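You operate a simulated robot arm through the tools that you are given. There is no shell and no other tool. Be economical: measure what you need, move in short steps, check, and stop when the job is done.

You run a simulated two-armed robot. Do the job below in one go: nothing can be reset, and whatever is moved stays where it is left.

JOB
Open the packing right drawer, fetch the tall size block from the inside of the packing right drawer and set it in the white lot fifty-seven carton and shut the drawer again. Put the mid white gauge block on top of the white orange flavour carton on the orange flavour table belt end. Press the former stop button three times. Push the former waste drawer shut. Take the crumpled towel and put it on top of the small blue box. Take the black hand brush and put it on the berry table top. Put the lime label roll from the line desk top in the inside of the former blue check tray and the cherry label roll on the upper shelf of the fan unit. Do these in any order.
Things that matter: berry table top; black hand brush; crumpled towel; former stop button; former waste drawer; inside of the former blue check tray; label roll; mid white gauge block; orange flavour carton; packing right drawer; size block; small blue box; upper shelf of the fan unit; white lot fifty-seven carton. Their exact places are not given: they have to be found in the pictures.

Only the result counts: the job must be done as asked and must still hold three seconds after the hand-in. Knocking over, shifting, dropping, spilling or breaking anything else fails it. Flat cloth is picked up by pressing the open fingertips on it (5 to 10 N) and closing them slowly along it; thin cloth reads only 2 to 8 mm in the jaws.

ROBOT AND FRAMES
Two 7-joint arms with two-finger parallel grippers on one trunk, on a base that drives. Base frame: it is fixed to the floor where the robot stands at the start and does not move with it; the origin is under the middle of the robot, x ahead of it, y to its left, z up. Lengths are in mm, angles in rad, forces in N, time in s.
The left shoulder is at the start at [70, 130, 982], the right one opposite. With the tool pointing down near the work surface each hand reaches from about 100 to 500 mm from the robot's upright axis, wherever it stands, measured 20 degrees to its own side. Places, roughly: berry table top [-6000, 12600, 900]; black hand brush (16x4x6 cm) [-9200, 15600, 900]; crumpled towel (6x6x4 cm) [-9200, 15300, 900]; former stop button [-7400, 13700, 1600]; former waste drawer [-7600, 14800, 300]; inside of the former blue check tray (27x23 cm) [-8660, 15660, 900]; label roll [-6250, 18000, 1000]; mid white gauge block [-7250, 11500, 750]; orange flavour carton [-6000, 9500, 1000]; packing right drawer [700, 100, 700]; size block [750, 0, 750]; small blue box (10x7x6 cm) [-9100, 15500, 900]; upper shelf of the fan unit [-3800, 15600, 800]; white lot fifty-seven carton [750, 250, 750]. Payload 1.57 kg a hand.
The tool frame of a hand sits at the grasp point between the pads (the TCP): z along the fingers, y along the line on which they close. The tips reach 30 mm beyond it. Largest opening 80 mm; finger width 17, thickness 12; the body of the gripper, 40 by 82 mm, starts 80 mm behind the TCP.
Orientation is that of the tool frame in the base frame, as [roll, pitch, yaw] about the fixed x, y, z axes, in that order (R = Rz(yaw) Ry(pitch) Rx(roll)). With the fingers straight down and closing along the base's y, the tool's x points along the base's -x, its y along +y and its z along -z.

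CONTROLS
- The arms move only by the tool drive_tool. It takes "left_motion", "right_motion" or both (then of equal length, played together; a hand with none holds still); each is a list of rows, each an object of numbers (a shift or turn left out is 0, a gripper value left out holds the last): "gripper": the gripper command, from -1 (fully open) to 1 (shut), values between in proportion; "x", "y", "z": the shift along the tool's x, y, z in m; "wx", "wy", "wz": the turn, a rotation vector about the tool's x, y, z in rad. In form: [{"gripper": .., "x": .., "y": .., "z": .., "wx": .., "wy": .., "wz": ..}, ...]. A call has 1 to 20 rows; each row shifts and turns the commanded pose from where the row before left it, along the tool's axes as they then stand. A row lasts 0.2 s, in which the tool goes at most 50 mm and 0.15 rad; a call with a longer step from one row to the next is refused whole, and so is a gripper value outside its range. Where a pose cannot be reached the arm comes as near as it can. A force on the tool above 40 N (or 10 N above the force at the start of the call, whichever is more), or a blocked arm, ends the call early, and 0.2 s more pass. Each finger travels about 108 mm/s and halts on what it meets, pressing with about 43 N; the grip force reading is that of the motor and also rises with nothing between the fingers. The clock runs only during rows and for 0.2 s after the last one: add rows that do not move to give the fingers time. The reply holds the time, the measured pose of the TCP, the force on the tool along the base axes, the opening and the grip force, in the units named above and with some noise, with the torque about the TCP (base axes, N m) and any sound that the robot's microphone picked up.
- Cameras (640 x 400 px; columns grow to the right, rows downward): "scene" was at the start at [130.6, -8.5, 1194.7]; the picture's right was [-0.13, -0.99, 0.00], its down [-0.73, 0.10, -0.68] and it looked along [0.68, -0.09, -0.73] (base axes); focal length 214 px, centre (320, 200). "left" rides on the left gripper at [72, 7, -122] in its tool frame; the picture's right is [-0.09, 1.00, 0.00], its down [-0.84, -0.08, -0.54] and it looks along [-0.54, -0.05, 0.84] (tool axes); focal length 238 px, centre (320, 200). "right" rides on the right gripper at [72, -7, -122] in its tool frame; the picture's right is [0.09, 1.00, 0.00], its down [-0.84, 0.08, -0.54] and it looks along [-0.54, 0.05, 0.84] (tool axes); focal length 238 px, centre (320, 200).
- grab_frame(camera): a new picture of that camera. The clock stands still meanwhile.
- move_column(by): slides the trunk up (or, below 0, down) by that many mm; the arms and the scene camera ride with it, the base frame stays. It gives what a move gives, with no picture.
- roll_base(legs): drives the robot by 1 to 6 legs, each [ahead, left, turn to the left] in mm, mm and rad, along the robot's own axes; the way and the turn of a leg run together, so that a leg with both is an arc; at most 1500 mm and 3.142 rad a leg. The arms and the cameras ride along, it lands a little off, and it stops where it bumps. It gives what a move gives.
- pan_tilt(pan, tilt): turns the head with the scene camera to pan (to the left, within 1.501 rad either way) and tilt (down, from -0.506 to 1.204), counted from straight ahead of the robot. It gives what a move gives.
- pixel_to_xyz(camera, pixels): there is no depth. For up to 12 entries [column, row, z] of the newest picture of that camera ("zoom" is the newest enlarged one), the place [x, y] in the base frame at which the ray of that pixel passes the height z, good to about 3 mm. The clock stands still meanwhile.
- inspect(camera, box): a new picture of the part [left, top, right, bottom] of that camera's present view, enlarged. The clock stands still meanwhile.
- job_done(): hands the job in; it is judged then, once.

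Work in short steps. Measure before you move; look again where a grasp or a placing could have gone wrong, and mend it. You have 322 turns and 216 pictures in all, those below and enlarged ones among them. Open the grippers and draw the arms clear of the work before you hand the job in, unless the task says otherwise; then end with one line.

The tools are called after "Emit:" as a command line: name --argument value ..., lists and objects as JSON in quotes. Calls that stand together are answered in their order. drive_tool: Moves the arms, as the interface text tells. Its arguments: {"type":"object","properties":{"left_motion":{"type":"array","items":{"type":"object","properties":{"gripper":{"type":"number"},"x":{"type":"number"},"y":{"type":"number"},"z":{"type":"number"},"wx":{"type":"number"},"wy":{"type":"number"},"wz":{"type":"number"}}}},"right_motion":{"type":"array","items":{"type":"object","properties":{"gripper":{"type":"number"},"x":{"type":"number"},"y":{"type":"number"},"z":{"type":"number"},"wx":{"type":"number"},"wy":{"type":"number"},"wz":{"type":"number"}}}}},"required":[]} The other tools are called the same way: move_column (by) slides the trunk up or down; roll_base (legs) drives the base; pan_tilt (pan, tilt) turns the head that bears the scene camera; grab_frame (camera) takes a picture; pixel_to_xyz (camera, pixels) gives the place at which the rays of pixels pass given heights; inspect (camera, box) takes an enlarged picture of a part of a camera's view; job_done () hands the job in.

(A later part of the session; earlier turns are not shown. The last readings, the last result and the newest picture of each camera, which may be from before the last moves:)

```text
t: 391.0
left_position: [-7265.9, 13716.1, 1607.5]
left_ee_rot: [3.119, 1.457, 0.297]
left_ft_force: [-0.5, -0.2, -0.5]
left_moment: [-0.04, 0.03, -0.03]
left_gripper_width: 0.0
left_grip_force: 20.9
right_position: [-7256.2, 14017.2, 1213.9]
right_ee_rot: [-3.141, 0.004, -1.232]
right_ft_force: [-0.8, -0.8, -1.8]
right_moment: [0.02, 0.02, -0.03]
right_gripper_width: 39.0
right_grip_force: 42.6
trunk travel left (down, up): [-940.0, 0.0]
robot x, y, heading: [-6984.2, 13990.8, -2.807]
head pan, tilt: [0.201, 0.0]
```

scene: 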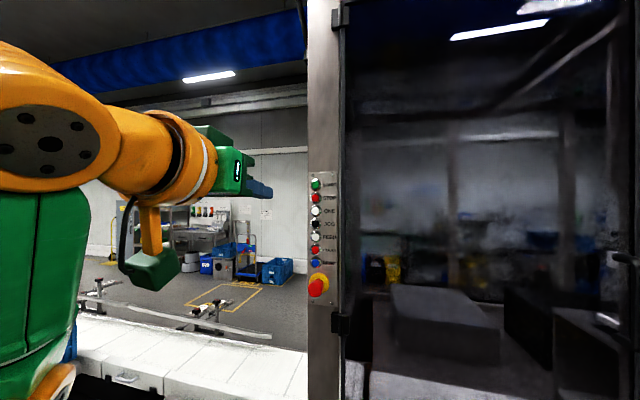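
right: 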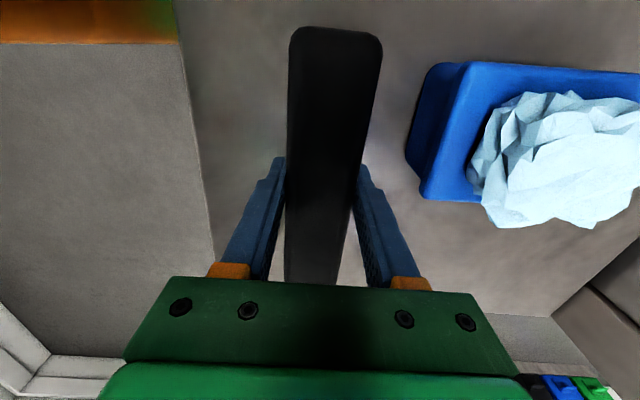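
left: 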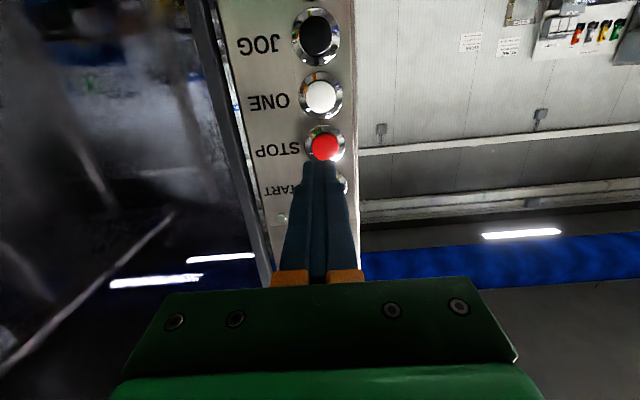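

Three clicks. Back off 450 mm, bring the left hand down to its pointing-down pose, lower the trunk 120 mm.

Emit:
roll_base --legs '[[-450, 0, 0]]'

Emit:
drive_tool --left_motion '[{"x": 0.045, "y": 0.02}, {"x": 0.045, "y": 0.02}, {"x": 0.045, "y": 0.02}, {"x": 0.045}, {"x": 0.04}, {"wy": 0.15}, {"wy": 0.15}, {"wy": 0.15}, {"wy": 0.15}, {"wy": 0.15}, {"wy": 0.15}, {"wy": 0.15}, {"wy": 0.15}, {"wy": 0.15}, {"wy": 0.107}, {"z": 0.05}, {"z": 0.05}, {"z": 0.05}, {}]'

Emit:
move_column --by -120

Emit:
pan_tilt --pan 1.2 --tilt 0.4

Emit:
grab_frame --camera "scene"

```text
t: 393.7
left_position: [-6849.6, 13862.7, 1605.6]
left_ee_rot: [3.117, 1.454, 0.29]
left_ft_force: [0.1, -0.3, -0.3]
left_moment: [-0.02, 0.0, 0.0]
left_gripper_width: 0.1
left_grip_force: 21.3
right_position: [-6836.5, 14164.3, 1212.3]
right_ee_rot: [-3.137, 0.001, -1.234]
right_ft_force: [0.2, -0.1, -0.9]
right_moment: [0.0, -0.02, -0.02]
right_gripper_width: 39.2
right_grip_force: 43.2
trunk travel left (down, up): [-940.0, 0.0]
robot x, y, heading: [-6559.2, 14139.5, -2.804]
head pan, tilt: [0.201, 0.0]
```

```text
t: 397.7
left_position: [-6797.2, 13831.1, 1237.2]
left_ee_rot: [3.136, 0.003, 0.317]
left_ft_force: [-0.5, -0.7, 0.2]
left_moment: [0.0, 0.04, 0.01]
left_gripper_width: 0.2
left_grip_force: 21.8
left hand out of reach, approached as far as the arm can: row 4, 5, 14, 15
right_position: [-6833.7, 14166.2, 1213.7]
right_ee_rot: [-3.14, 0.001, -1.234]
right_ft_force: [0.2, 0.0, -0.8]
right_moment: [0.0, 0.01, 0.03]
right_gripper_width: 39.5
right_grip_force: 43.5
trunk travel left (down, up): [-940.0, 0.0]
robot x, y, heading: [-6560.0, 14138.1, -2.805]
head pan, tilt: [0.201, 0.0]
```

```text
t: 399.2
left_position: [-6795.8, 13830.6, 1117.4]
left_ee_rot: [3.138, -0.001, 0.316]
left_ft_force: [0.2, 0.7, -0.7]
left_moment: [-0.03, 0.0, -0.01]
left_gripper_width: 0.0
left_grip_force: 21.3
right_position: [-6833.5, 14166.8, 1093.8]
right_ee_rot: [-3.139, 0.003, -1.234]
right_ft_force: [0.5, 0.2, -0.9]
right_moment: [0.0, 0.01, -0.03]
right_gripper_width: 39.4
right_grip_force: 42.7
trunk travel left (down, up): [-820.0, 120.0]
robot x, y, heading: [-6558.9, 14138.0, -2.803]
head pan, tilt: [0.201, 0.0]
```

```text
t: 400.5
left_position: [-6797.8, 13831.3, 1117.9]
left_ee_rot: [3.139, -0.001, 0.315]
left_ft_force: [0.3, -0.5, -0.2]
left_moment: [-0.02, 0.02, 0.02]
left_gripper_width: 0.0
left_grip_force: 21.2
right_position: [-6833.3, 14166.6, 1092.3]
right_ee_rot: [-3.141, 0.002, -1.235]
right_ft_force: [0.0, 0.5, -1.1]
right_moment: [-0.03, 0.0, -0.01]
right_gripper_width: 39.3
right_grip_force: 42.9
trunk travel left (down, up): [-820.0, 120.0]
robot x, y, heading: [-6558.4, 14138.4, -2.812]
head pan, tilt: [1.201, 0.4]
```

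```text
80 pictures are left
```

scene: 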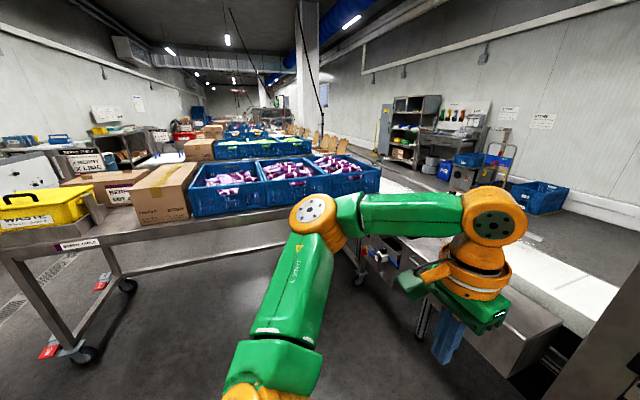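

The Berry table is to my left. Turn to face it, approach 550 mm and look from above.

Emit:
roll_base --legs '[[0, 0, 1.56], [500, 0, 0]]'

Emit:
move_column --by 120

Emit:
pan_tilt --pan 0 --tilt 0.55

Emit:
grab_frame --camera "scene"

```text
t: 407.2
left_position: [-6119.9, 13403.7, 1117.4]
left_ee_rot: [3.137, 0.002, 1.84]
left_ft_force: [0.0, -0.7, -0.4]
left_moment: [0.0, 0.0, -0.01]
left_gripper_width: 0.1
left_grip_force: 21.1
right_position: [-6456.5, 13380.8, 1094.2]
right_ee_rot: [3.141, 0.002, 0.291]
right_ft_force: [-0.2, 0.6, -2.0]
right_moment: [0.0, 0.0, -0.01]
right_gripper_width: 39.4
right_grip_force: 43.1
trunk travel left (down, up): [-820.0, 120.0]
robot x, y, heading: [-6414.6, 13652.9, -1.288]
head pan, tilt: [1.201, 0.4]
```

```text
t: 408.7
left_position: [-6118.0, 13403.2, 1236.4]
left_ee_rot: [3.139, 0.001, 1.84]
left_ft_force: [-0.5, 0.8, 0.3]
left_moment: [0.03, -0.01, 0.02]
left_gripper_width: 0.1
left_grip_force: 21.4
right_position: [-6454.6, 13380.1, 1213.5]
right_ee_rot: [-3.14, 0.001, 0.29]
right_ft_force: [0.6, 0.3, -0.5]
right_moment: [0.0, -0.01, -0.03]
right_gripper_width: 39.1
right_grip_force: 43.1
trunk travel left (down, up): [-940.0, 0.0]
robot x, y, heading: [-6413.0, 13652.9, -1.277]
head pan, tilt: [1.201, 0.4]
```

```text
t: 410.1
left_position: [-6119.1, 13402.6, 1236.6]
left_ee_rot: [3.139, 0.001, 1.841]
left_ft_force: [-0.4, 0.4, -0.4]
left_moment: [0.0, 0.01, -0.01]
left_gripper_width: 0.3
left_grip_force: 21.5
right_position: [-6454.8, 13380.5, 1213.8]
right_ee_rot: [-3.139, 0.003, 0.293]
right_ft_force: [0.1, -0.4, -0.4]
right_moment: [-0.03, -0.02, 0.04]
right_gripper_width: 39.5
right_grip_force: 42.8
trunk travel left (down, up): [-940.0, 0.0]
robot x, y, heading: [-6414.5, 13653.2, -1.278]
head pan, tilt: [0.0, 0.55]
```

```text
79 pictures are left
```

scene: 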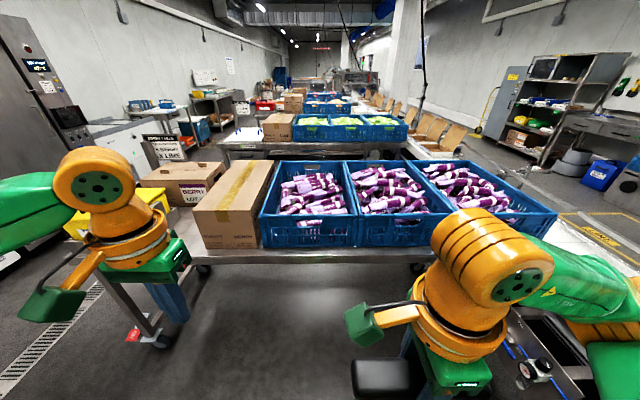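

Zoom on the table top for a free area.

Emit:
inspect --camera "scene" --box '[100, 130, 420, 290]'

Emit:
grab_frame --camera "left"

```text
2.00 times, centred on (260, 210) of scene
```

zoom: 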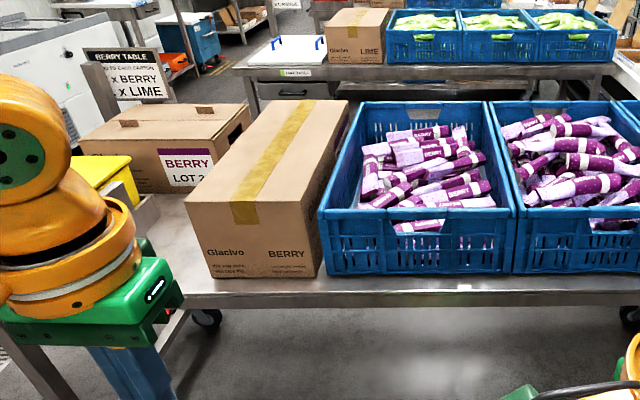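

```text
77 pictures are left
```

left: 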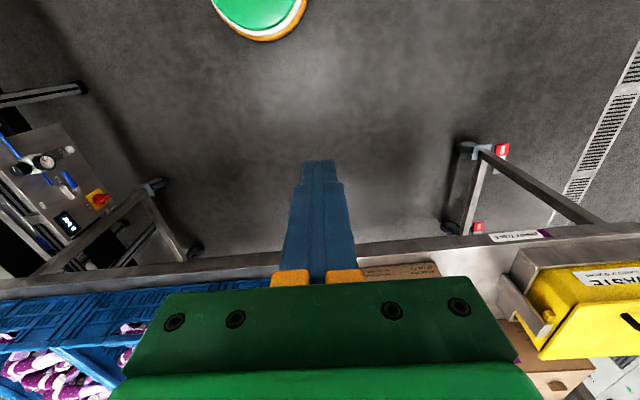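

There's a free gap on the table between the big carton and the yellow bin: left view ≈(440–500, 265–330). Measure.

Emit:
pixel_to_xyz --camera "left" --pixels '[[440, 240, 900], [520, 236, 900], [437, 270, 900], [497, 285, 900], [515, 360, 900], [200, 265, 900], [440, 240, 850]]'

Emit:
pixel_to_xyz --camera "scene" --pixels '[[207, 250, 900], [195, 257, 900], [260, 260, 900], [207, 250, 860], [195, 257, 860], [360, 262, 900], [360, 262, 860], [175, 228, 900]]'

```text
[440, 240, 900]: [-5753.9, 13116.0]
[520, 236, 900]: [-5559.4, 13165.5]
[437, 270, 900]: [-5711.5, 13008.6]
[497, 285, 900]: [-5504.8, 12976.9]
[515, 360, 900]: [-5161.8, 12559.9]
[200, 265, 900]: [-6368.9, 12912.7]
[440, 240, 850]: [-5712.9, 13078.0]
```

```text
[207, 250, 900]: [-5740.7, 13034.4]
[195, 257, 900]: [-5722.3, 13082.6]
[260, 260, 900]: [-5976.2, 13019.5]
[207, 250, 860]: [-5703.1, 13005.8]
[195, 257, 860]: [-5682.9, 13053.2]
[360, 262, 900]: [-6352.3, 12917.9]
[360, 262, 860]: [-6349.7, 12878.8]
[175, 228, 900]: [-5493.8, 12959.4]
```

Free region about 190 mm wide there. Shift the base left 720 mm and look with the right hand.

Emit:
roll_base --legs '[[0, 720, 0], [150, 0, 0]]'

Emit:
grab_frame --camera "scene"

Emit:
grab_frame --camera "right"

```text
t: 415.0
left_position: [-5386.8, 13448.5, 1239.2]
left_ee_rot: [3.141, 0.005, 1.807]
left_ft_force: [-1.2, 1.3, 0.7]
left_moment: [-0.07, -0.01, -0.01]
left_gripper_width: 0.0
left_grip_force: 21.1
right_position: [-5724.4, 13437.1, 1213.6]
right_ee_rot: [-3.141, 0.006, 0.258]
right_ft_force: [0.4, -0.1, -1.4]
right_moment: [-0.02, -0.03, 0.01]
right_gripper_width: 39.4
right_grip_force: 42.7
trunk travel left (down, up): [-940.0, 0.0]
robot x, y, heading: [-5670.8, 13706.7, -1.313]
head pan, tilt: [0.0, 0.55]
```

```text
76 pictures are left
```

scene: 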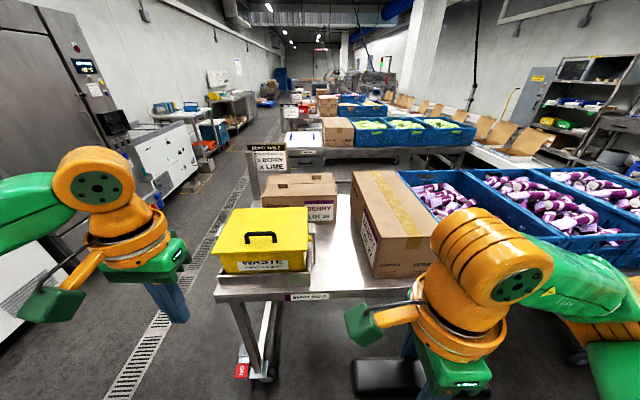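

```text
75 pictures are left
```

right: 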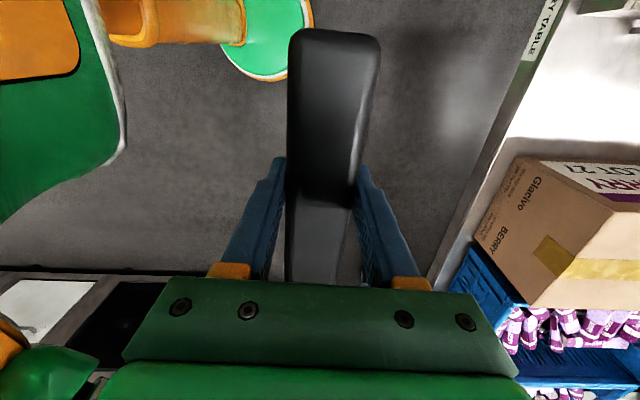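

Zoom and triangulate the free area: front edge label scene (308,296) vs right (545,32).

Emit:
inspect --camera "scene" --box '[210, 160, 450, 310]'

Emit:
pixel_to_xyz --camera "scene" --pixels '[[291, 293, 860], [291, 293, 890], [291, 293, 920], [374, 277, 890], [316, 275, 890], [335, 200, 890], [350, 195, 890], [380, 290, 890]]'

Emit:
pixel_to_xyz --camera "right" --pixels '[[560, 3, 860], [560, 3, 890], [560, 3, 920], [474, 240, 890], [526, 60, 890]]'

```text
2.67 times, centred on (330, 235) of scene
```

zoom: 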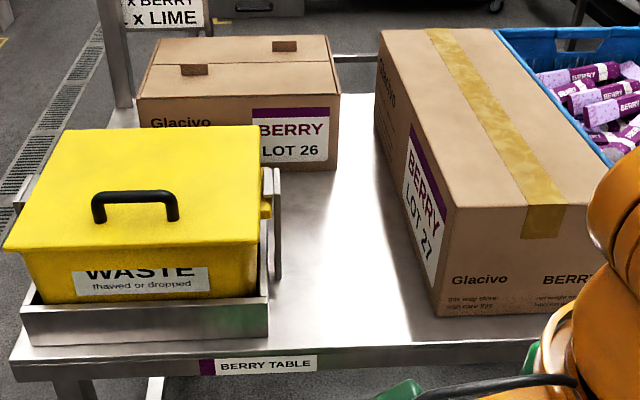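

```text
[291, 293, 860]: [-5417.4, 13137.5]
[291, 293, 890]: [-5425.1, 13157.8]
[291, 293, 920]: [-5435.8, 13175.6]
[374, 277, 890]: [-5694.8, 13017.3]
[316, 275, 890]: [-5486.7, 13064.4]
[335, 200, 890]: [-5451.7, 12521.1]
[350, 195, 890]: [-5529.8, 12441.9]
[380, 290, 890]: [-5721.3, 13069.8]
```

```text
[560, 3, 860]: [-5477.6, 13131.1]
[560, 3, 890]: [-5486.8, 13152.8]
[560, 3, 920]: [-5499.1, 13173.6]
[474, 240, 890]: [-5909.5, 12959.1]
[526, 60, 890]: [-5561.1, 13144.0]
```

There's a 208 mm wide clear lane (bin right side to box left side). Turn +0.05, drive ahead 280 mm.

Emit:
roll_base --legs '[[0, 0, 0.05], [280, 0, 0]]'

Emit:
grab_frame --camera "right"

Emit:
pan_tilt --pan 0 --tilt 0.8

Emit:
grab_frame --camera "scene"

```text
t: 417.4
left_position: [-5290.9, 13191.4, 1237.0]
left_ee_rot: [3.139, 0.003, 1.855]
left_ft_force: [-0.7, 0.1, 0.4]
left_moment: [-0.02, -0.03, -0.01]
left_gripper_width: 0.0
left_grip_force: 21.2
right_position: [-5627.2, 13164.5, 1214.9]
right_ee_rot: [3.14, 0.001, 0.305]
right_ft_force: [0.3, -0.2, -0.2]
right_moment: [-0.07, 0.01, 0.0]
right_gripper_width: 39.4
right_grip_force: 42.4
trunk travel left (down, up): [-940.0, 0.0]
robot x, y, heading: [-5588.8, 13439.4, -1.264]
head pan, tilt: [0.0, 0.55]
```

```text
73 pictures are left
```

right: 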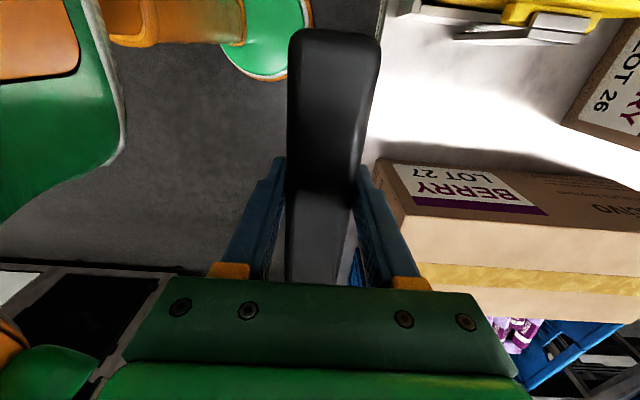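

```text
t: 418.2
left_position: [-5288.9, 13188.8, 1237.8]
left_ee_rot: [3.139, 0.002, 1.855]
left_ft_force: [-0.1, -0.1, 0.3]
left_moment: [0.0, -0.02, 0.01]
left_gripper_width: 0.0
left_grip_force: 21.4
right_position: [-5626.0, 13161.9, 1213.4]
right_ee_rot: [-3.141, 0.002, 0.306]
right_ft_force: [0.2, 0.1, -0.6]
right_moment: [-0.01, -0.02, 0.0]
right_gripper_width: 39.1
right_grip_force: 42.9
trunk travel left (down, up): [-940.0, 0.0]
robot x, y, heading: [-5593.8, 13436.1, -1.264]
head pan, tilt: [0.0, 0.799]
```

```text
72 pictures are left
```

scene: 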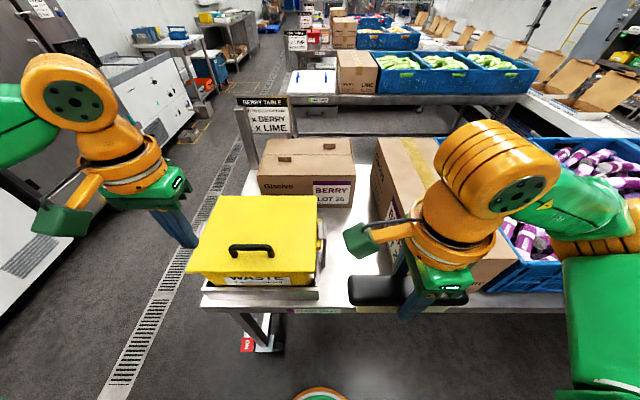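

Hand is laterally centred in the lane. Move ahead 150 mm and down to z≈1010.

Emit:
drive_tool --right_motion '[{"y": 0.04, "x": -0.003}, {"y": 0.04}, {"y": 0.04}, {"y": 0.03}, {"z": 0.045}, {"z": 0.045}, {"z": 0.045}, {"z": 0.045}, {"z": 0.025}, {}]'

Emit:
grab_frame --camera "right"

Emit:
inspect --camera "scene" --box '[250, 160, 490, 320]'

```text
t: 420.4
left_position: [-5289.9, 13188.3, 1237.0]
left_ee_rot: [3.138, 0.001, 1.854]
left_ft_force: [-0.3, -0.4, -0.7]
left_moment: [0.02, 0.01, 0.02]
left_gripper_width: 0.0
left_grip_force: 21.4
right_position: [-5586.4, 13016.1, 1008.0]
right_ee_rot: [-3.14, 0.003, 0.305]
right_ft_force: [-0.5, -0.1, -0.6]
right_moment: [0.01, 0.02, -0.02]
right_gripper_width: 39.3
right_grip_force: 43.4
trunk travel left (down, up): [-940.0, 0.0]
robot x, y, heading: [-5590.9, 13436.3, -1.264]
head pan, tilt: [0.0, 0.799]
```

```text
71 pictures are left
```

right: 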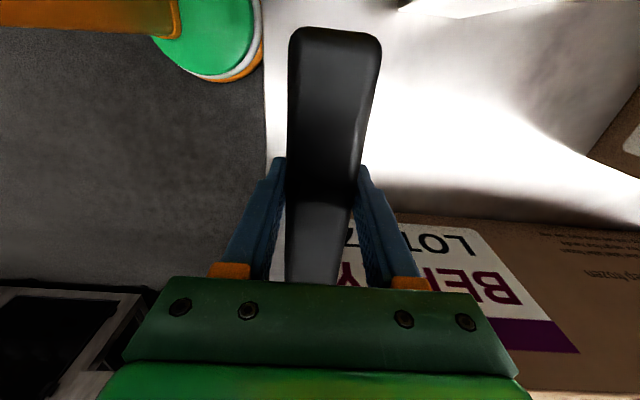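

```text
2.50 times, centred on (370, 240) of scene
```

zoom: 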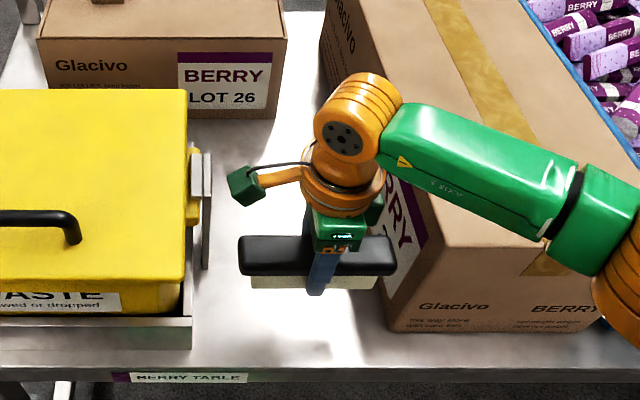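

Brush's right end looks close to the carton. Measure the carton's foot in the right view ((450,217) z≈890) and in scene.

Emit:
pixel_to_xyz --camera "right" --pixels '[[450, 217, 890], [560, 222, 890], [264, 100, 890], [410, 5, 890], [400, 213, 890]]'

Emit:
pixel_to_xyz --camera "zoom" --pixels '[[388, 330, 890], [192, 348, 890], [200, 270, 890], [388, 330, 870], [320, 80, 1100], [447, 245, 1100], [447, 245, 1050]]'

```text
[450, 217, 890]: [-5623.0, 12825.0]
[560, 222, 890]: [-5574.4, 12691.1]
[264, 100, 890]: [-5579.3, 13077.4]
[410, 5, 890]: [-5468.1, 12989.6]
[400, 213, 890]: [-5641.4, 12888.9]
```

```text
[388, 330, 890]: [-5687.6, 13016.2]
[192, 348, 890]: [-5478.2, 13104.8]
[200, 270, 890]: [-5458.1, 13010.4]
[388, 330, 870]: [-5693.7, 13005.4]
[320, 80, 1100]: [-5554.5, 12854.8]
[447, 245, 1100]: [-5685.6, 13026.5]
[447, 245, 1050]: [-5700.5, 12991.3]
```

Margins 15/27 mm; shift 6 mm left and lower toward contact.

Emit:
drive_tool --right_motion '[{"x": 0.006}, {"z": 0.02}, {"z": 0.015}, {"z": 0.01}, {}]'

Emit:
drive_tool --right_motion '[{"z": 0.006}, {"z": 0.006}, {}]'

```text
t: 421.6
left_position: [-5288.9, 13189.0, 1236.8]
left_ee_rot: [3.139, 0.0, 1.855]
left_ft_force: [0.5, 0.5, -0.3]
left_moment: [0.0, 0.01, -0.02]
left_gripper_width: 0.0
left_grip_force: 21.6
right_position: [-5579.3, 13019.8, 962.8]
right_ee_rot: [-3.141, 0.001, 0.306]
right_ft_force: [0.1, -0.2, -1.2]
right_moment: [-0.02, -0.03, -0.01]
right_gripper_width: 39.4
right_grip_force: 43.3
trunk travel left (down, up): [-940.0, 0.0]
robot x, y, heading: [-5590.9, 13435.5, -1.264]
head pan, tilt: [0.0, 0.799]
```

```text
t: 422.4
left_position: [-5290.2, 13189.1, 1236.9]
left_ee_rot: [3.137, 0.001, 1.855]
left_ft_force: [0.3, -0.9, -0.4]
left_moment: [-0.01, -0.05, 0.0]
left_gripper_width: 0.1
left_grip_force: 20.9
right_position: [-5578.9, 13021.1, 950.7]
right_ee_rot: [-3.139, 0.003, 0.308]
right_ft_force: [0.0, 0.6, -1.5]
right_moment: [0.01, -0.02, -0.02]
right_gripper_width: 39.0
right_grip_force: 43.2
trunk travel left (down, up): [-940.0, 0.0]
robot x, y, heading: [-5589.6, 13435.6, -1.267]
head pan, tilt: [0.0, 0.799]
```

Continue down with single small steps.

Emit:
drive_tool --right_motion '[{"z": 0.005}, {"z": 0.004}, {}]'

Emit:
drive_tool --right_motion '[{"z": 0.004}, {"z": 0.003}, {}]'

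```text
t: 423.2
left_position: [-5289.3, 13190.7, 1237.1]
left_ee_rot: [3.137, 0.0, 1.857]
left_ft_force: [-1.1, -1.0, 0.4]
left_moment: [0.0, 0.0, 0.0]
left_gripper_width: 0.1
left_grip_force: 21.2
right_position: [-5579.4, 13021.1, 941.1]
right_ee_rot: [-3.139, 0.002, 0.305]
right_ft_force: [-0.9, 0.2, -1.2]
right_moment: [0.02, 0.03, 0.02]
right_gripper_width: 39.5
right_grip_force: 42.8
trunk travel left (down, up): [-940.0, 0.0]
robot x, y, heading: [-5586.2, 13434.2, -1.265]
head pan, tilt: [0.0, 0.799]
```

```text
t: 424.0
left_position: [-5289.2, 13189.1, 1237.2]
left_ee_rot: [3.137, 0.001, 1.856]
left_ft_force: [-0.6, 0.3, -0.4]
left_moment: [-0.01, -0.02, 0.0]
left_gripper_width: 0.0
left_grip_force: 21.9
right_position: [-5578.1, 13021.2, 935.3]
right_ee_rot: [-3.14, 0.002, 0.308]
right_ft_force: [-0.1, 0.5, -1.1]
right_moment: [-0.01, -0.02, -0.03]
right_gripper_width: 39.2
right_grip_force: 43.2
trunk travel left (down, up): [-940.0, 0.0]
robot x, y, heading: [-5593.9, 13435.4, -1.264]
head pan, tilt: [0.0, 0.799]
```

Emit:
drive_tool --right_motion '[{"z": 0.004}, {"z": 0.004}, {}]'

Emit:
inspect --camera "scene" --box '[250, 160, 490, 320]'

```text
t: 424.8
left_position: [-5289.9, 13188.8, 1237.0]
left_ee_rot: [3.138, -0.001, 1.855]
left_ft_force: [0.9, 0.8, 0.4]
left_moment: [0.0, 0.01, 0.04]
left_gripper_width: 0.0
left_grip_force: 21.0
right_position: [-5579.3, 13021.6, 927.8]
right_ee_rot: [-3.14, 0.002, 0.305]
right_ft_force: [0.8, 0.2, -0.8]
right_moment: [0.01, -0.01, 0.0]
right_gripper_width: 39.4
right_grip_force: 42.7
trunk travel left (down, up): [-940.0, 0.0]
robot x, y, heading: [-5588.6, 13437.5, -1.266]
head pan, tilt: [0.0, 0.799]
```

```text
2.50 times, centred on (370, 240) of scene
```

zoom: 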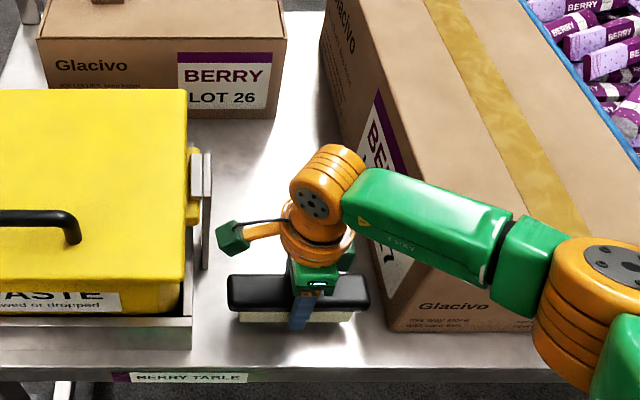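

Still free; forearm not touching. Continue in small steps.

Emit:
drive_tool --right_motion '[{"z": 0.004}, {"z": 0.004}, {"z": 0.003}, {}]'

Emit:
drive_tool --right_motion '[{"z": 0.004}, {"z": 0.004}, {}]'

```text
t: 425.8
left_position: [-5290.2, 13188.8, 1237.2]
left_ee_rot: [3.14, 0.001, 1.855]
left_ft_force: [-0.4, 0.3, 0.2]
left_moment: [0.01, 0.01, -0.01]
left_gripper_width: 0.0
left_grip_force: 21.8
right_position: [-5579.6, 13019.8, 917.1]
right_ee_rot: [-3.139, 0.002, 0.306]
right_ft_force: [-0.2, -0.6, 0.4]
right_moment: [0.01, 0.0, 0.01]
right_gripper_width: 39.4
right_grip_force: 42.7
trunk travel left (down, up): [-940.0, 0.0]
robot x, y, heading: [-5589.8, 13435.2, -1.269]
head pan, tilt: [0.0, 0.799]
```

```text
t: 426.6
left_position: [-5289.2, 13187.8, 1237.7]
left_ee_rot: [3.137, 0.0, 1.855]
left_ft_force: [-0.7, 0.2, 0.9]
left_moment: [0.02, 0.02, -0.01]
left_gripper_width: 0.0
left_grip_force: 21.0
right_position: [-5577.9, 13020.5, 908.4]
right_ee_rot: [-3.139, 0.003, 0.307]
right_ft_force: [-0.3, -0.2, -1.1]
right_moment: [0.01, -0.01, 0.0]
right_gripper_width: 39.2
right_grip_force: 43.3
trunk travel left (down, up): [-940.0, 0.0]
robot x, y, heading: [-5590.8, 13437.1, -1.262]
head pan, tilt: [0.0, 0.799]
```

Emit:
inspect --camera "scene" --box '[290, 200, 450, 320]'

Emit:
drive_tool --right_motion '[{"z": 0.004}, {"z": 0.004}, {}]'

```text
3.33 times, centred on (370, 260) of scene
```

zoom: 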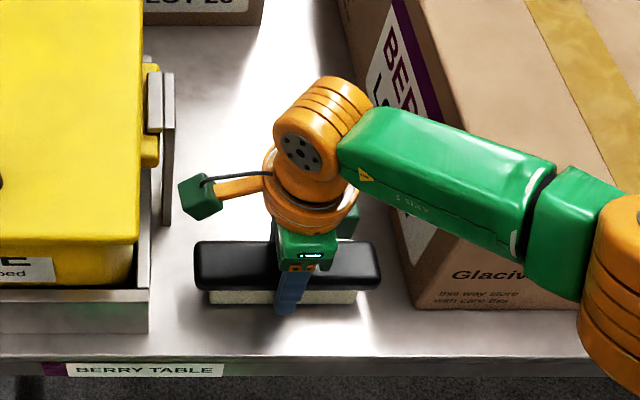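

```text
t: 427.4
left_position: [-5290.7, 13192.9, 1239.3]
left_ee_rot: [3.14, 0.005, 1.855]
left_ft_force: [-0.1, -0.3, -0.1]
left_moment: [-0.01, 0.02, 0.0]
left_gripper_width: 0.1
left_grip_force: 20.9
right_position: [-5578.7, 13020.7, 903.6]
right_ee_rot: [3.135, 0.002, 0.305]
right_ft_force: [-1.9, -9.5, 33.9]
right_moment: [-0.1, 0.25, 0.0]
right_gripper_width: 39.4
right_grip_force: 43.1
trunk travel left (down, up): [-940.0, 0.0]
robot x, y, heading: [-5589.8, 13434.2, -1.261]
head pan, tilt: [0.0, 0.799]
```

Contact (34 N). Ease 3 mm, open and rise straight up.

Emit:
drive_tool --right_motion '[{"z": -0.003}, {"gripper": -0.2}, {"gripper": -0.4}, {}, {"z": -0.03}, {"z": -0.05}, {"z": -0.05}, {"z": -0.05}, {"z": -0.05}, {"z": -0.05}, {}]'

Emit:
inspect --camera "scene" --box '[250, 160, 490, 320]'

```text
t: 429.8
left_position: [-5290.3, 13188.3, 1237.6]
left_ee_rot: [3.138, 0.0, 1.855]
left_ft_force: [0.1, -0.3, 0.3]
left_moment: [0.01, -0.01, -0.07]
left_gripper_width: 0.1
left_grip_force: 21.3
right_position: [-5578.7, 13018.7, 1181.8]
right_ee_rot: [-3.14, 0.002, 0.307]
right_ft_force: [-0.8, 0.1, -0.7]
right_moment: [0.04, -0.01, -0.03]
right_gripper_width: 56.2
right_grip_force: 0.1
trunk travel left (down, up): [-940.0, 0.0]
robot x, y, heading: [-5591.2, 13435.1, -1.266]
head pan, tilt: [0.0, 0.799]
```

```text
2.50 times, centred on (370, 240) of scene
```

zoom: 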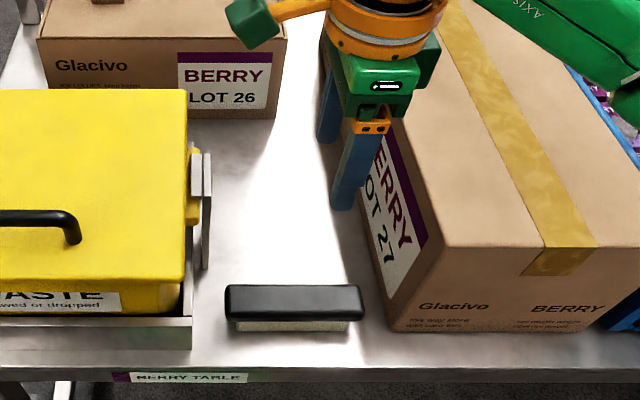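

The brush is on the Berry table. Back away, go around into the corridor, and look into the aisle south of the Berry table toward the gauge block.

Emit:
roll_base --legs '[[-350, 0, 0], [0, 880, 0], [900, 0, 0], [850, 0, 0]]'

Emit:
pan_tilt --pan -1.45 --tilt 0.35

Emit:
grab_frame --camera "scene"

```text
t: 444.8
left_position: [-4003.7, 12164.9, 1237.6]
left_ee_rot: [3.139, 0.001, 1.878]
left_ft_force: [-0.3, 0.1, -0.1]
left_moment: [0.0, 0.02, 0.01]
left_gripper_width: 0.2
left_grip_force: 21.2
right_position: [-4287.7, 11989.3, 1182.1]
right_ee_rot: [-3.141, 0.002, 0.329]
right_ft_force: [0.7, 0.7, 0.4]
right_moment: [-0.05, 0.01, -0.02]
right_gripper_width: 56.1
right_grip_force: 0.1
trunk travel left (down, up): [-940.0, 0.0]
robot x, y, heading: [-4307.4, 12402.6, -1.246]
head pan, tilt: [0.0, 0.799]
```

```text
t: 446.3
left_position: [-4001.7, 12163.4, 1237.1]
left_ee_rot: [3.138, -0.001, 1.877]
left_ft_force: [0.0, -0.1, -0.3]
left_moment: [0.03, 0.0, 0.01]
left_gripper_width: 0.0
left_grip_force: 21.1
right_position: [-4287.5, 11987.2, 1182.0]
right_ee_rot: [-3.14, 0.001, 0.329]
right_ft_force: [0.3, -0.5, -0.9]
right_moment: [-0.02, 0.03, 0.01]
right_gripper_width: 56.2
right_grip_force: 0.1
trunk travel left (down, up): [-940.0, 0.0]
robot x, y, heading: [-4309.7, 12401.7, -1.241]
head pan, tilt: [-1.45, 0.351]
```

```text
66 pictures are left
```

scene: 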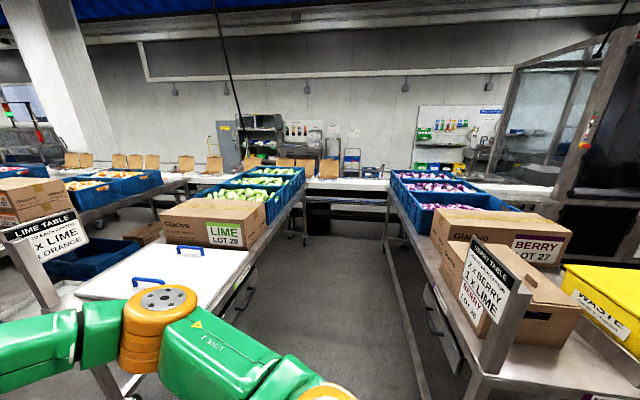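

The aisle is clear. Zoom on the belt end around (350,180).

Emit:
inspect --camera "scene" --box '[260, 140, 420, 240]'

Emit:
pixel_to_xyz --camera "scene" --pixels '[[386, 255, 900], [305, 190, 900], [250, 268, 900], [490, 385, 900], [415, 380, 0], [330, 290, 0]]'

```text
4.00 times, centred on (340, 190) of scene
```

zoom: 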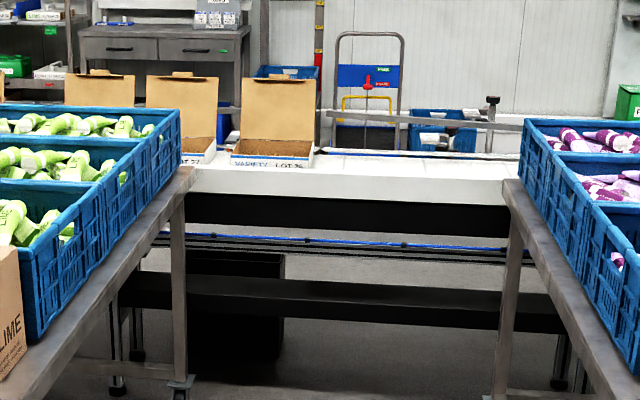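

```text
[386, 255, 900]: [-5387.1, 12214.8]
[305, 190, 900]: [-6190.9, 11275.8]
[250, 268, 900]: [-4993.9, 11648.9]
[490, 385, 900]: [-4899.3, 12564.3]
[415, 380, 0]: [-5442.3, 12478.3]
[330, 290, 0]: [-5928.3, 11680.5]
```

I tuck the hands (turning the right one back), then line up with the aisle and turn west.

Emit:
drive_tool --right_motion '[{"gripper": -1, "y": -0.045}, {"y": -0.045}, {"y": -0.045}, {"wz": -0.143}, {"wz": -0.143}, {"wz": -0.143}, {"wz": -0.143}, {"wz": -0.143}, {"wz": -0.143}, {"wz": -0.143}, {"wz": -0.143}, {"wz": -0.143}, {"wz": -0.143}, {"wz": -0.141}, {}]' --left_motion '[{"gripper": -1, "y": -0.03}, {"y": -0.03}, {"y": -0.03}, {}, {}, {}, {}, {}, {}, {}, {}, {}, {}, {}, {}]'

Emit:
roll_base --legs '[[173, 0, 0], [0, 0, -1.58]]'

Emit:
pan_tilt --pan 0 --tilt 0.5

Emit:
grab_frame --camera "scene"

```text
t: 449.5
left_position: [-4086.5, 12134.6, 1234.4]
left_ee_rot: [3.138, 0.001, 1.877]
left_ft_force: [-0.5, -0.7, -0.1]
left_moment: [-0.01, -0.02, -0.01]
left_gripper_width: 80.0
left_grip_force: 0.0
right_position: [-4332.1, 12116.4, 1181.1]
right_ee_rot: [-3.14, -0.002, 1.9]
right_ft_force: [0.0, 0.6, 0.3]
right_moment: [-0.01, 0.02, 0.02]
right_gripper_width: 80.2
right_grip_force: 0.0
trunk travel left (down, up): [-940.0, 0.0]
robot x, y, heading: [-4308.7, 12404.3, -1.244]
head pan, tilt: [-1.45, 0.351]
```

```text
t: 454.9
left_position: [-4521.3, 12020.0, 1235.0]
left_ee_rot: [3.14, -0.001, 0.302]
left_ft_force: [0.4, 0.2, -0.8]
left_moment: [0.0, 0.03, 0.0]
left_gripper_width: 80.0
left_grip_force: 0.1
right_position: [-4541.1, 12264.2, 1181.4]
right_ee_rot: [-3.137, -0.001, 0.323]
right_ft_force: [-0.3, -0.2, -1.1]
right_moment: [-0.01, 0.0, -0.03]
right_gripper_width: 80.3
right_grip_force: 0.1
trunk travel left (down, up): [-940.0, 0.0]
robot x, y, heading: [-4251.4, 12239.2, -2.821]
head pan, tilt: [-1.45, 0.351]
```

```text
t: 456.4
left_position: [-4521.8, 12019.3, 1235.3]
left_ee_rot: [3.138, 0.001, 0.301]
left_ft_force: [-0.3, 1.3, 0.2]
left_moment: [-0.05, -0.01, -0.02]
left_gripper_width: 80.2
left_grip_force: 0.0
right_position: [-4538.9, 12263.8, 1182.7]
right_ee_rot: [-3.139, -0.001, 0.324]
right_ft_force: [-0.4, 0.3, 0.0]
right_moment: [-0.02, -0.02, -0.04]
right_gripper_width: 80.0
right_grip_force: 0.1
trunk travel left (down, up): [-940.0, 0.0]
robot x, y, heading: [-4254.0, 12239.7, -2.818]
head pan, tilt: [0.0, 0.499]
```

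```text
64 pictures are left
```

scene: 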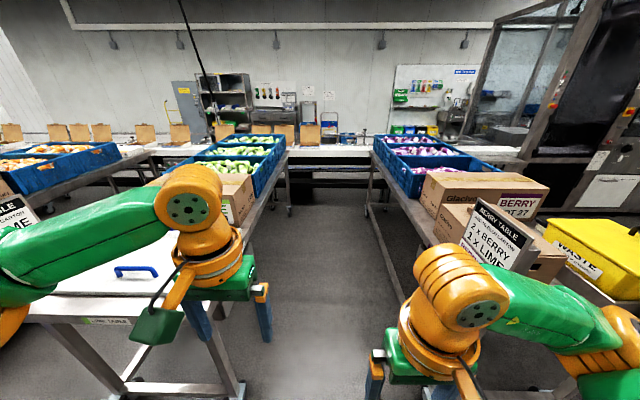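

Zoom on the far end near (337,147).

Emit:
inspect --camera "scene" --box '[270, 110, 390, 200]'

```text
4.44 times, centred on (330, 155) of scene
```

zoom: 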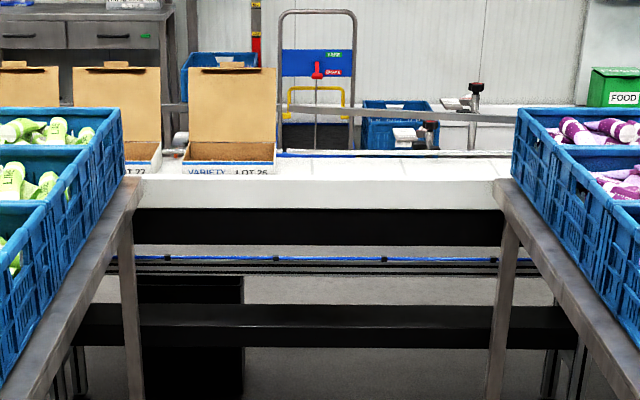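

Measure the belt's near and far edges and the white item at zoom (405,137).

Emit:
pixel_to_xyz --camera "zoom" --pixels '[[300, 178, 800], [300, 152, 800], [405, 140, 750], [405, 140, 800], [300, 178, 850], [130, 180, 900], [500, 182, 900], [405, 140, 850]]'

```text
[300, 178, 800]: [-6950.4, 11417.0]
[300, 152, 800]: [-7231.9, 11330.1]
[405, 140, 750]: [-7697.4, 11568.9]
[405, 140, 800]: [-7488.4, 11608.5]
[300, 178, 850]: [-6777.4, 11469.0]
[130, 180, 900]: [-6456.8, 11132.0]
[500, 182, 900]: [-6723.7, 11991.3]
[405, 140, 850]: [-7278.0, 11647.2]
```

The block is beyond the belt, so I must approach from the west side. Drive back up the corridor and around the machine.

Emit:
roll_base --legs '[[0, 0, -1.58], [1350, 0, 0], [1350, 0, 0], [970, 375, 0], [970, 375, 0], [450, 731, 0]]'

Emit:
roll_base --legs '[[400, 731, 0], [0, 0, 1.57]]'

Emit:
pan_tilt --pan 0.2 --tilt 0.3

Emit:
grab_frame --camera "scene"

```text
t: 487.6
left_position: [-7413.1, 16964.5, 1234.6]
left_ee_rot: [3.139, 0.0, -1.257]
left_ft_force: [-0.5, 0.2, 0.3]
left_moment: [0.01, 0.0, 0.01]
left_gripper_width: 80.0
left_grip_force: 0.1
right_position: [-7169.9, 16985.7, 1183.1]
right_ee_rot: [-3.14, 0.0, -1.235]
right_ft_force: [-0.1, -0.9, 0.2]
right_moment: [-0.02, 0.01, -0.03]
right_gripper_width: 80.0
right_grip_force: 0.2
trunk travel left (down, up): [-940.0, 0.0]
robot x, y, heading: [-7191.9, 16698.5, 1.907]
head pan, tilt: [0.0, 0.499]
```

```text
t: 496.0
left_position: [-8264.2, 16589.1, 1235.4]
left_ee_rot: [3.138, 0.001, 0.368]
left_ft_force: [0.5, 0.7, -0.6]
left_moment: [0.0, -0.03, 0.01]
left_gripper_width: 80.1
left_grip_force: 0.1
right_position: [-8298.3, 16831.1, 1181.5]
right_ee_rot: [-3.14, -0.001, 0.39]
right_ft_force: [-0.2, -0.3, 0.2]
right_moment: [0.03, 0.02, 0.0]
right_gripper_width: 79.9
right_grip_force: 0.0
trunk travel left (down, up): [-940.0, 0.0]
robot x, y, heading: [-8006.4, 16822.2, -2.753]
head pan, tilt: [0.0, 0.499]
```

```text
t: 496.7
left_position: [-8265.2, 16588.5, 1234.8]
left_ee_rot: [3.141, -0.001, 0.369]
left_ft_force: [0.0, -0.2, 0.3]
left_moment: [0.04, 0.0, 0.01]
left_gripper_width: 80.4
left_grip_force: 0.0
right_position: [-8298.8, 16830.6, 1181.3]
right_ee_rot: [-3.14, -0.002, 0.388]
right_ft_force: [-0.1, 0.2, 1.0]
right_moment: [-0.01, 0.04, 0.0]
right_gripper_width: 80.0
right_grip_force: 0.1
trunk travel left (down, up): [-940.0, 0.0]
robot x, y, heading: [-8008.2, 16825.6, -2.752]
head pan, tilt: [0.201, 0.3]
```

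```text
62 pictures are left
```

scene: 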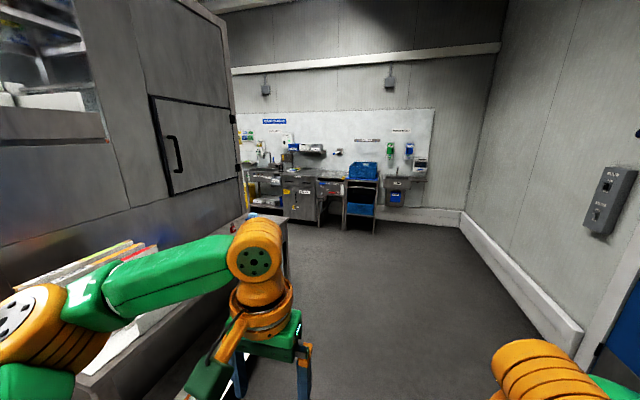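

Drive 1800 mm west past the table, then turn south and look.

Emit:
roll_base --legs '[[900, -40, 0], [900, -40, 0], [0, 0, 1.5]]'

Emit:
pan_tilt --pan 0 --tilt 0.3

Emit:
grab_frame --camera "scene"

```text
t: 509.5
left_position: [-9472.8, 15915.4, 1234.2]
left_ee_rot: [3.137, 0.0, 1.907]
left_ft_force: [-0.3, -0.3, -0.7]
left_moment: [-0.02, 0.0, 0.02]
left_gripper_width: 80.2
left_grip_force: 0.0
right_position: [-9717.5, 15889.0, 1182.2]
right_ee_rot: [-3.139, -0.001, 1.928]
right_ft_force: [1.2, 0.1, 0.9]
right_moment: [0.02, -0.01, 0.0]
right_gripper_width: 79.9
right_grip_force: 0.0
trunk travel left (down, up): [-940.0, 0.0]
robot x, y, heading: [-9702.6, 16180.6, -1.217]
head pan, tilt: [0.201, 0.3]
```

```text
t: 510.2
left_position: [-9473.0, 15914.8, 1234.6]
left_ee_rot: [3.139, 0.0, 1.906]
left_ft_force: [0.3, 0.0, -0.5]
left_moment: [0.0, 0.01, 0.0]
left_gripper_width: 79.9
left_grip_force: 0.1
right_position: [-9716.5, 15888.7, 1182.3]
right_ee_rot: [-3.139, -0.002, 1.93]
right_ft_force: [0.0, -1.0, -0.1]
right_moment: [-0.04, 0.01, -0.01]
right_gripper_width: 80.2
right_grip_force: 0.1
trunk travel left (down, up): [-940.0, 0.0]
robot x, y, heading: [-9701.7, 16176.8, -1.211]
head pan, tilt: [0.0, 0.3]
```

```text
61 pictures are left
```

scene: 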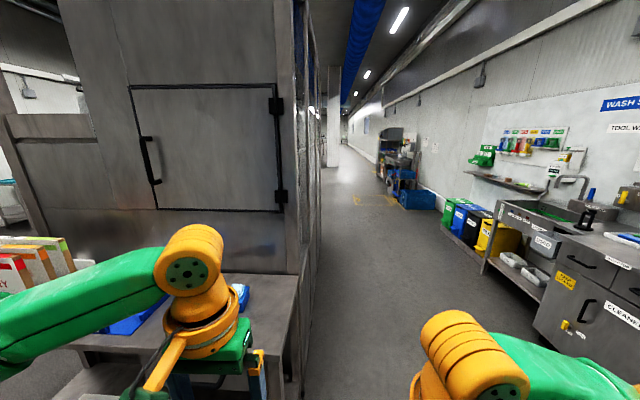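

Measure passage limits: machine side foot (310,330)/(313,240), bench edge (486,262), bins (443,222).

Emit:
pixel_to_xyz --camera "scene" --pixels '[[305, 370, 0], [317, 250, 0], [486, 275, 0], [535, 325, 0], [442, 225, 0], [490, 205, 900], [552, 235, 900], [352, 196, 0]]'

```text
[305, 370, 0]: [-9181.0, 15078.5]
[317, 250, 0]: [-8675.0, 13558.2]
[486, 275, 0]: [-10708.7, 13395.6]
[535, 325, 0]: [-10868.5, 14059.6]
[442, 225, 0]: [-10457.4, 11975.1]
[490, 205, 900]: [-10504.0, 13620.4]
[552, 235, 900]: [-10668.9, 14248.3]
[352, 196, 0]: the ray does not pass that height
```

The passage is ~1.67 m wide; I centre myself (650 mm right) and drive 4.4 m south.

Emit:
roll_base --legs '[[0, -650, 0], [0, 0, -0.045], [1500, 0, 0], [1500, 0, 0], [1400, 0, 0]]'

Emit:
pan_tilt --pan 0.7 --tilt 0.4

Emit:
grab_frame --camera "scene"

```text
t: 534.9
left_position: [-8781.7, 11460.9, 1235.1]
left_ee_rot: [3.14, 0.001, 1.857]
left_ft_force: [0.3, 0.3, -0.5]
left_moment: [-0.03, 0.03, 0.04]
left_gripper_width: 79.9
left_grip_force: 0.2
right_position: [-9027.1, 11447.6, 1183.3]
right_ee_rot: [-3.14, 0.002, 1.878]
right_ft_force: [-0.1, 0.7, 0.3]
right_moment: [0.02, 0.0, 0.0]
right_gripper_width: 79.9
right_grip_force: 0.0
trunk travel left (down, up): [-940.0, 0.0]
robot x, y, heading: [-8999.8, 11732.3, -1.264]
head pan, tilt: [0.0, 0.3]
```

```text
t: 536.0
left_position: [-8781.3, 11460.6, 1234.2]
left_ee_rot: [3.137, 0.0, 1.857]
left_ft_force: [-0.2, 0.6, -0.2]
left_moment: [-0.03, -0.02, 0.02]
left_gripper_width: 80.0
left_grip_force: 0.2
right_position: [-9026.3, 11447.2, 1182.6]
right_ee_rot: [-3.139, -0.002, 1.877]
right_ft_force: [-0.3, 0.4, 1.1]
right_moment: [-0.03, 0.02, 0.01]
right_gripper_width: 80.2
right_grip_force: 0.1
trunk travel left (down, up): [-940.0, 0.0]
robot x, y, heading: [-8998.0, 11738.4, -1.264]
head pan, tilt: [0.7, 0.4]
```

```text
60 pictures are left
```

scene: 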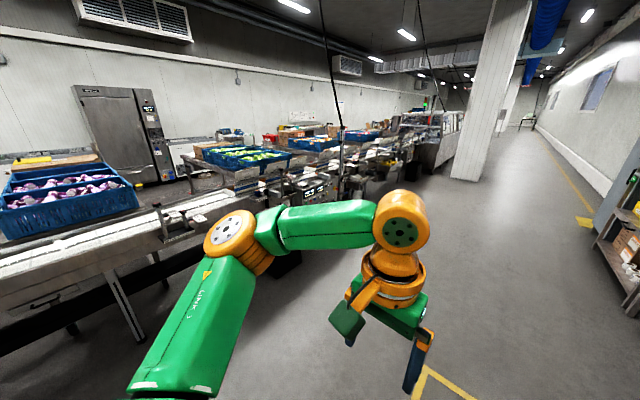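

Turn to face the belt (east), shift south 600 mm, and look.

Emit:
roll_base --legs '[[0, 0, 1.578], [300, -650, 0]]'

Emit:
pan_tilt --pan 0 --tilt 0.5

Emit:
grab_frame --camera "scene"

```text
t: 543.6
left_position: [-8252.0, 11440.6, 1234.9]
left_ee_rot: [3.141, 0.0, -2.854]
left_ft_force: [-0.9, 0.5, 0.8]
left_moment: [0.0, 0.0, 0.02]
left_gripper_width: 80.1
left_grip_force: 0.1
right_position: [-8236.4, 11196.2, 1182.8]
right_ee_rot: [-3.138, 0.002, -2.833]
right_ft_force: [0.6, -0.1, -0.3]
right_moment: [0.0, -0.04, -0.01]
right_gripper_width: 79.9
right_grip_force: 0.1
trunk travel left (down, up): [-940.0, 0.0]
robot x, y, heading: [-8521.4, 11223.5, 0.31]
head pan, tilt: [0.7, 0.4]
```

```text
t: 544.7
left_position: [-8249.3, 11439.1, 1234.1]
left_ee_rot: [3.139, 0.002, -2.856]
left_ft_force: [-0.4, 0.8, 0.1]
left_moment: [0.01, 0.0, 0.0]
left_gripper_width: 79.9
left_grip_force: 0.1
right_position: [-8235.5, 11195.0, 1181.6]
right_ee_rot: [-3.141, -0.004, -2.834]
right_ft_force: [-0.3, 0.2, -0.3]
right_moment: [-0.01, -0.01, -0.02]
right_gripper_width: 80.1
right_grip_force: 0.0
trunk travel left (down, up): [-940.0, 0.0]
robot x, y, heading: [-8526.6, 11224.8, 0.305]
head pan, tilt: [0.0, 0.499]
```

```text
59 pictures are left
```

scene: 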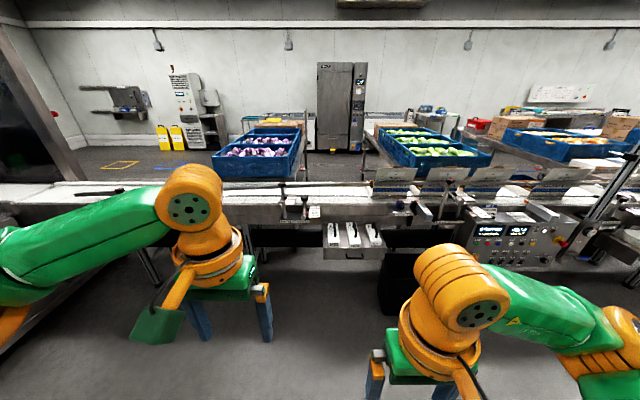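

There's a small open drawer at (350,240) with three white blocks. Zoom.

Emit:
inspect --camera "scene" --box '[270, 170, 450, 280]'

Emit:
pixel_to_xyz --camera "scene" --pixels '[[332, 233, 750], [352, 233, 750], [373, 233, 750], [323, 258, 720], [386, 258, 720], [430, 240, 850]]'

```text
3.56 times, centred on (360, 225) of scene
```

zoom: 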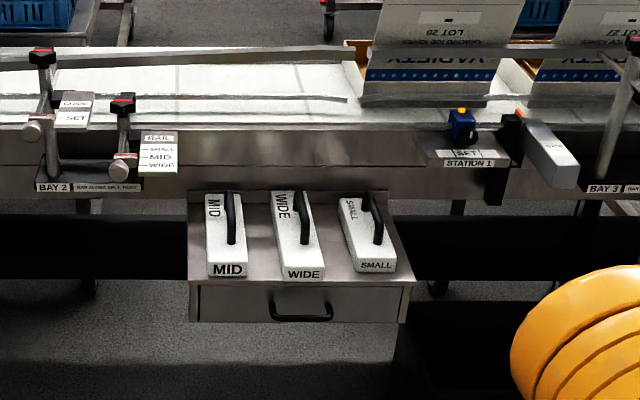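

```text
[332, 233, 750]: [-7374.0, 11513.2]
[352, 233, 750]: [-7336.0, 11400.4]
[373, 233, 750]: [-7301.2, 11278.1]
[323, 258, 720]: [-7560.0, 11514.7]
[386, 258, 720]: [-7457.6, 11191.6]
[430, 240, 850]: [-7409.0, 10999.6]
```

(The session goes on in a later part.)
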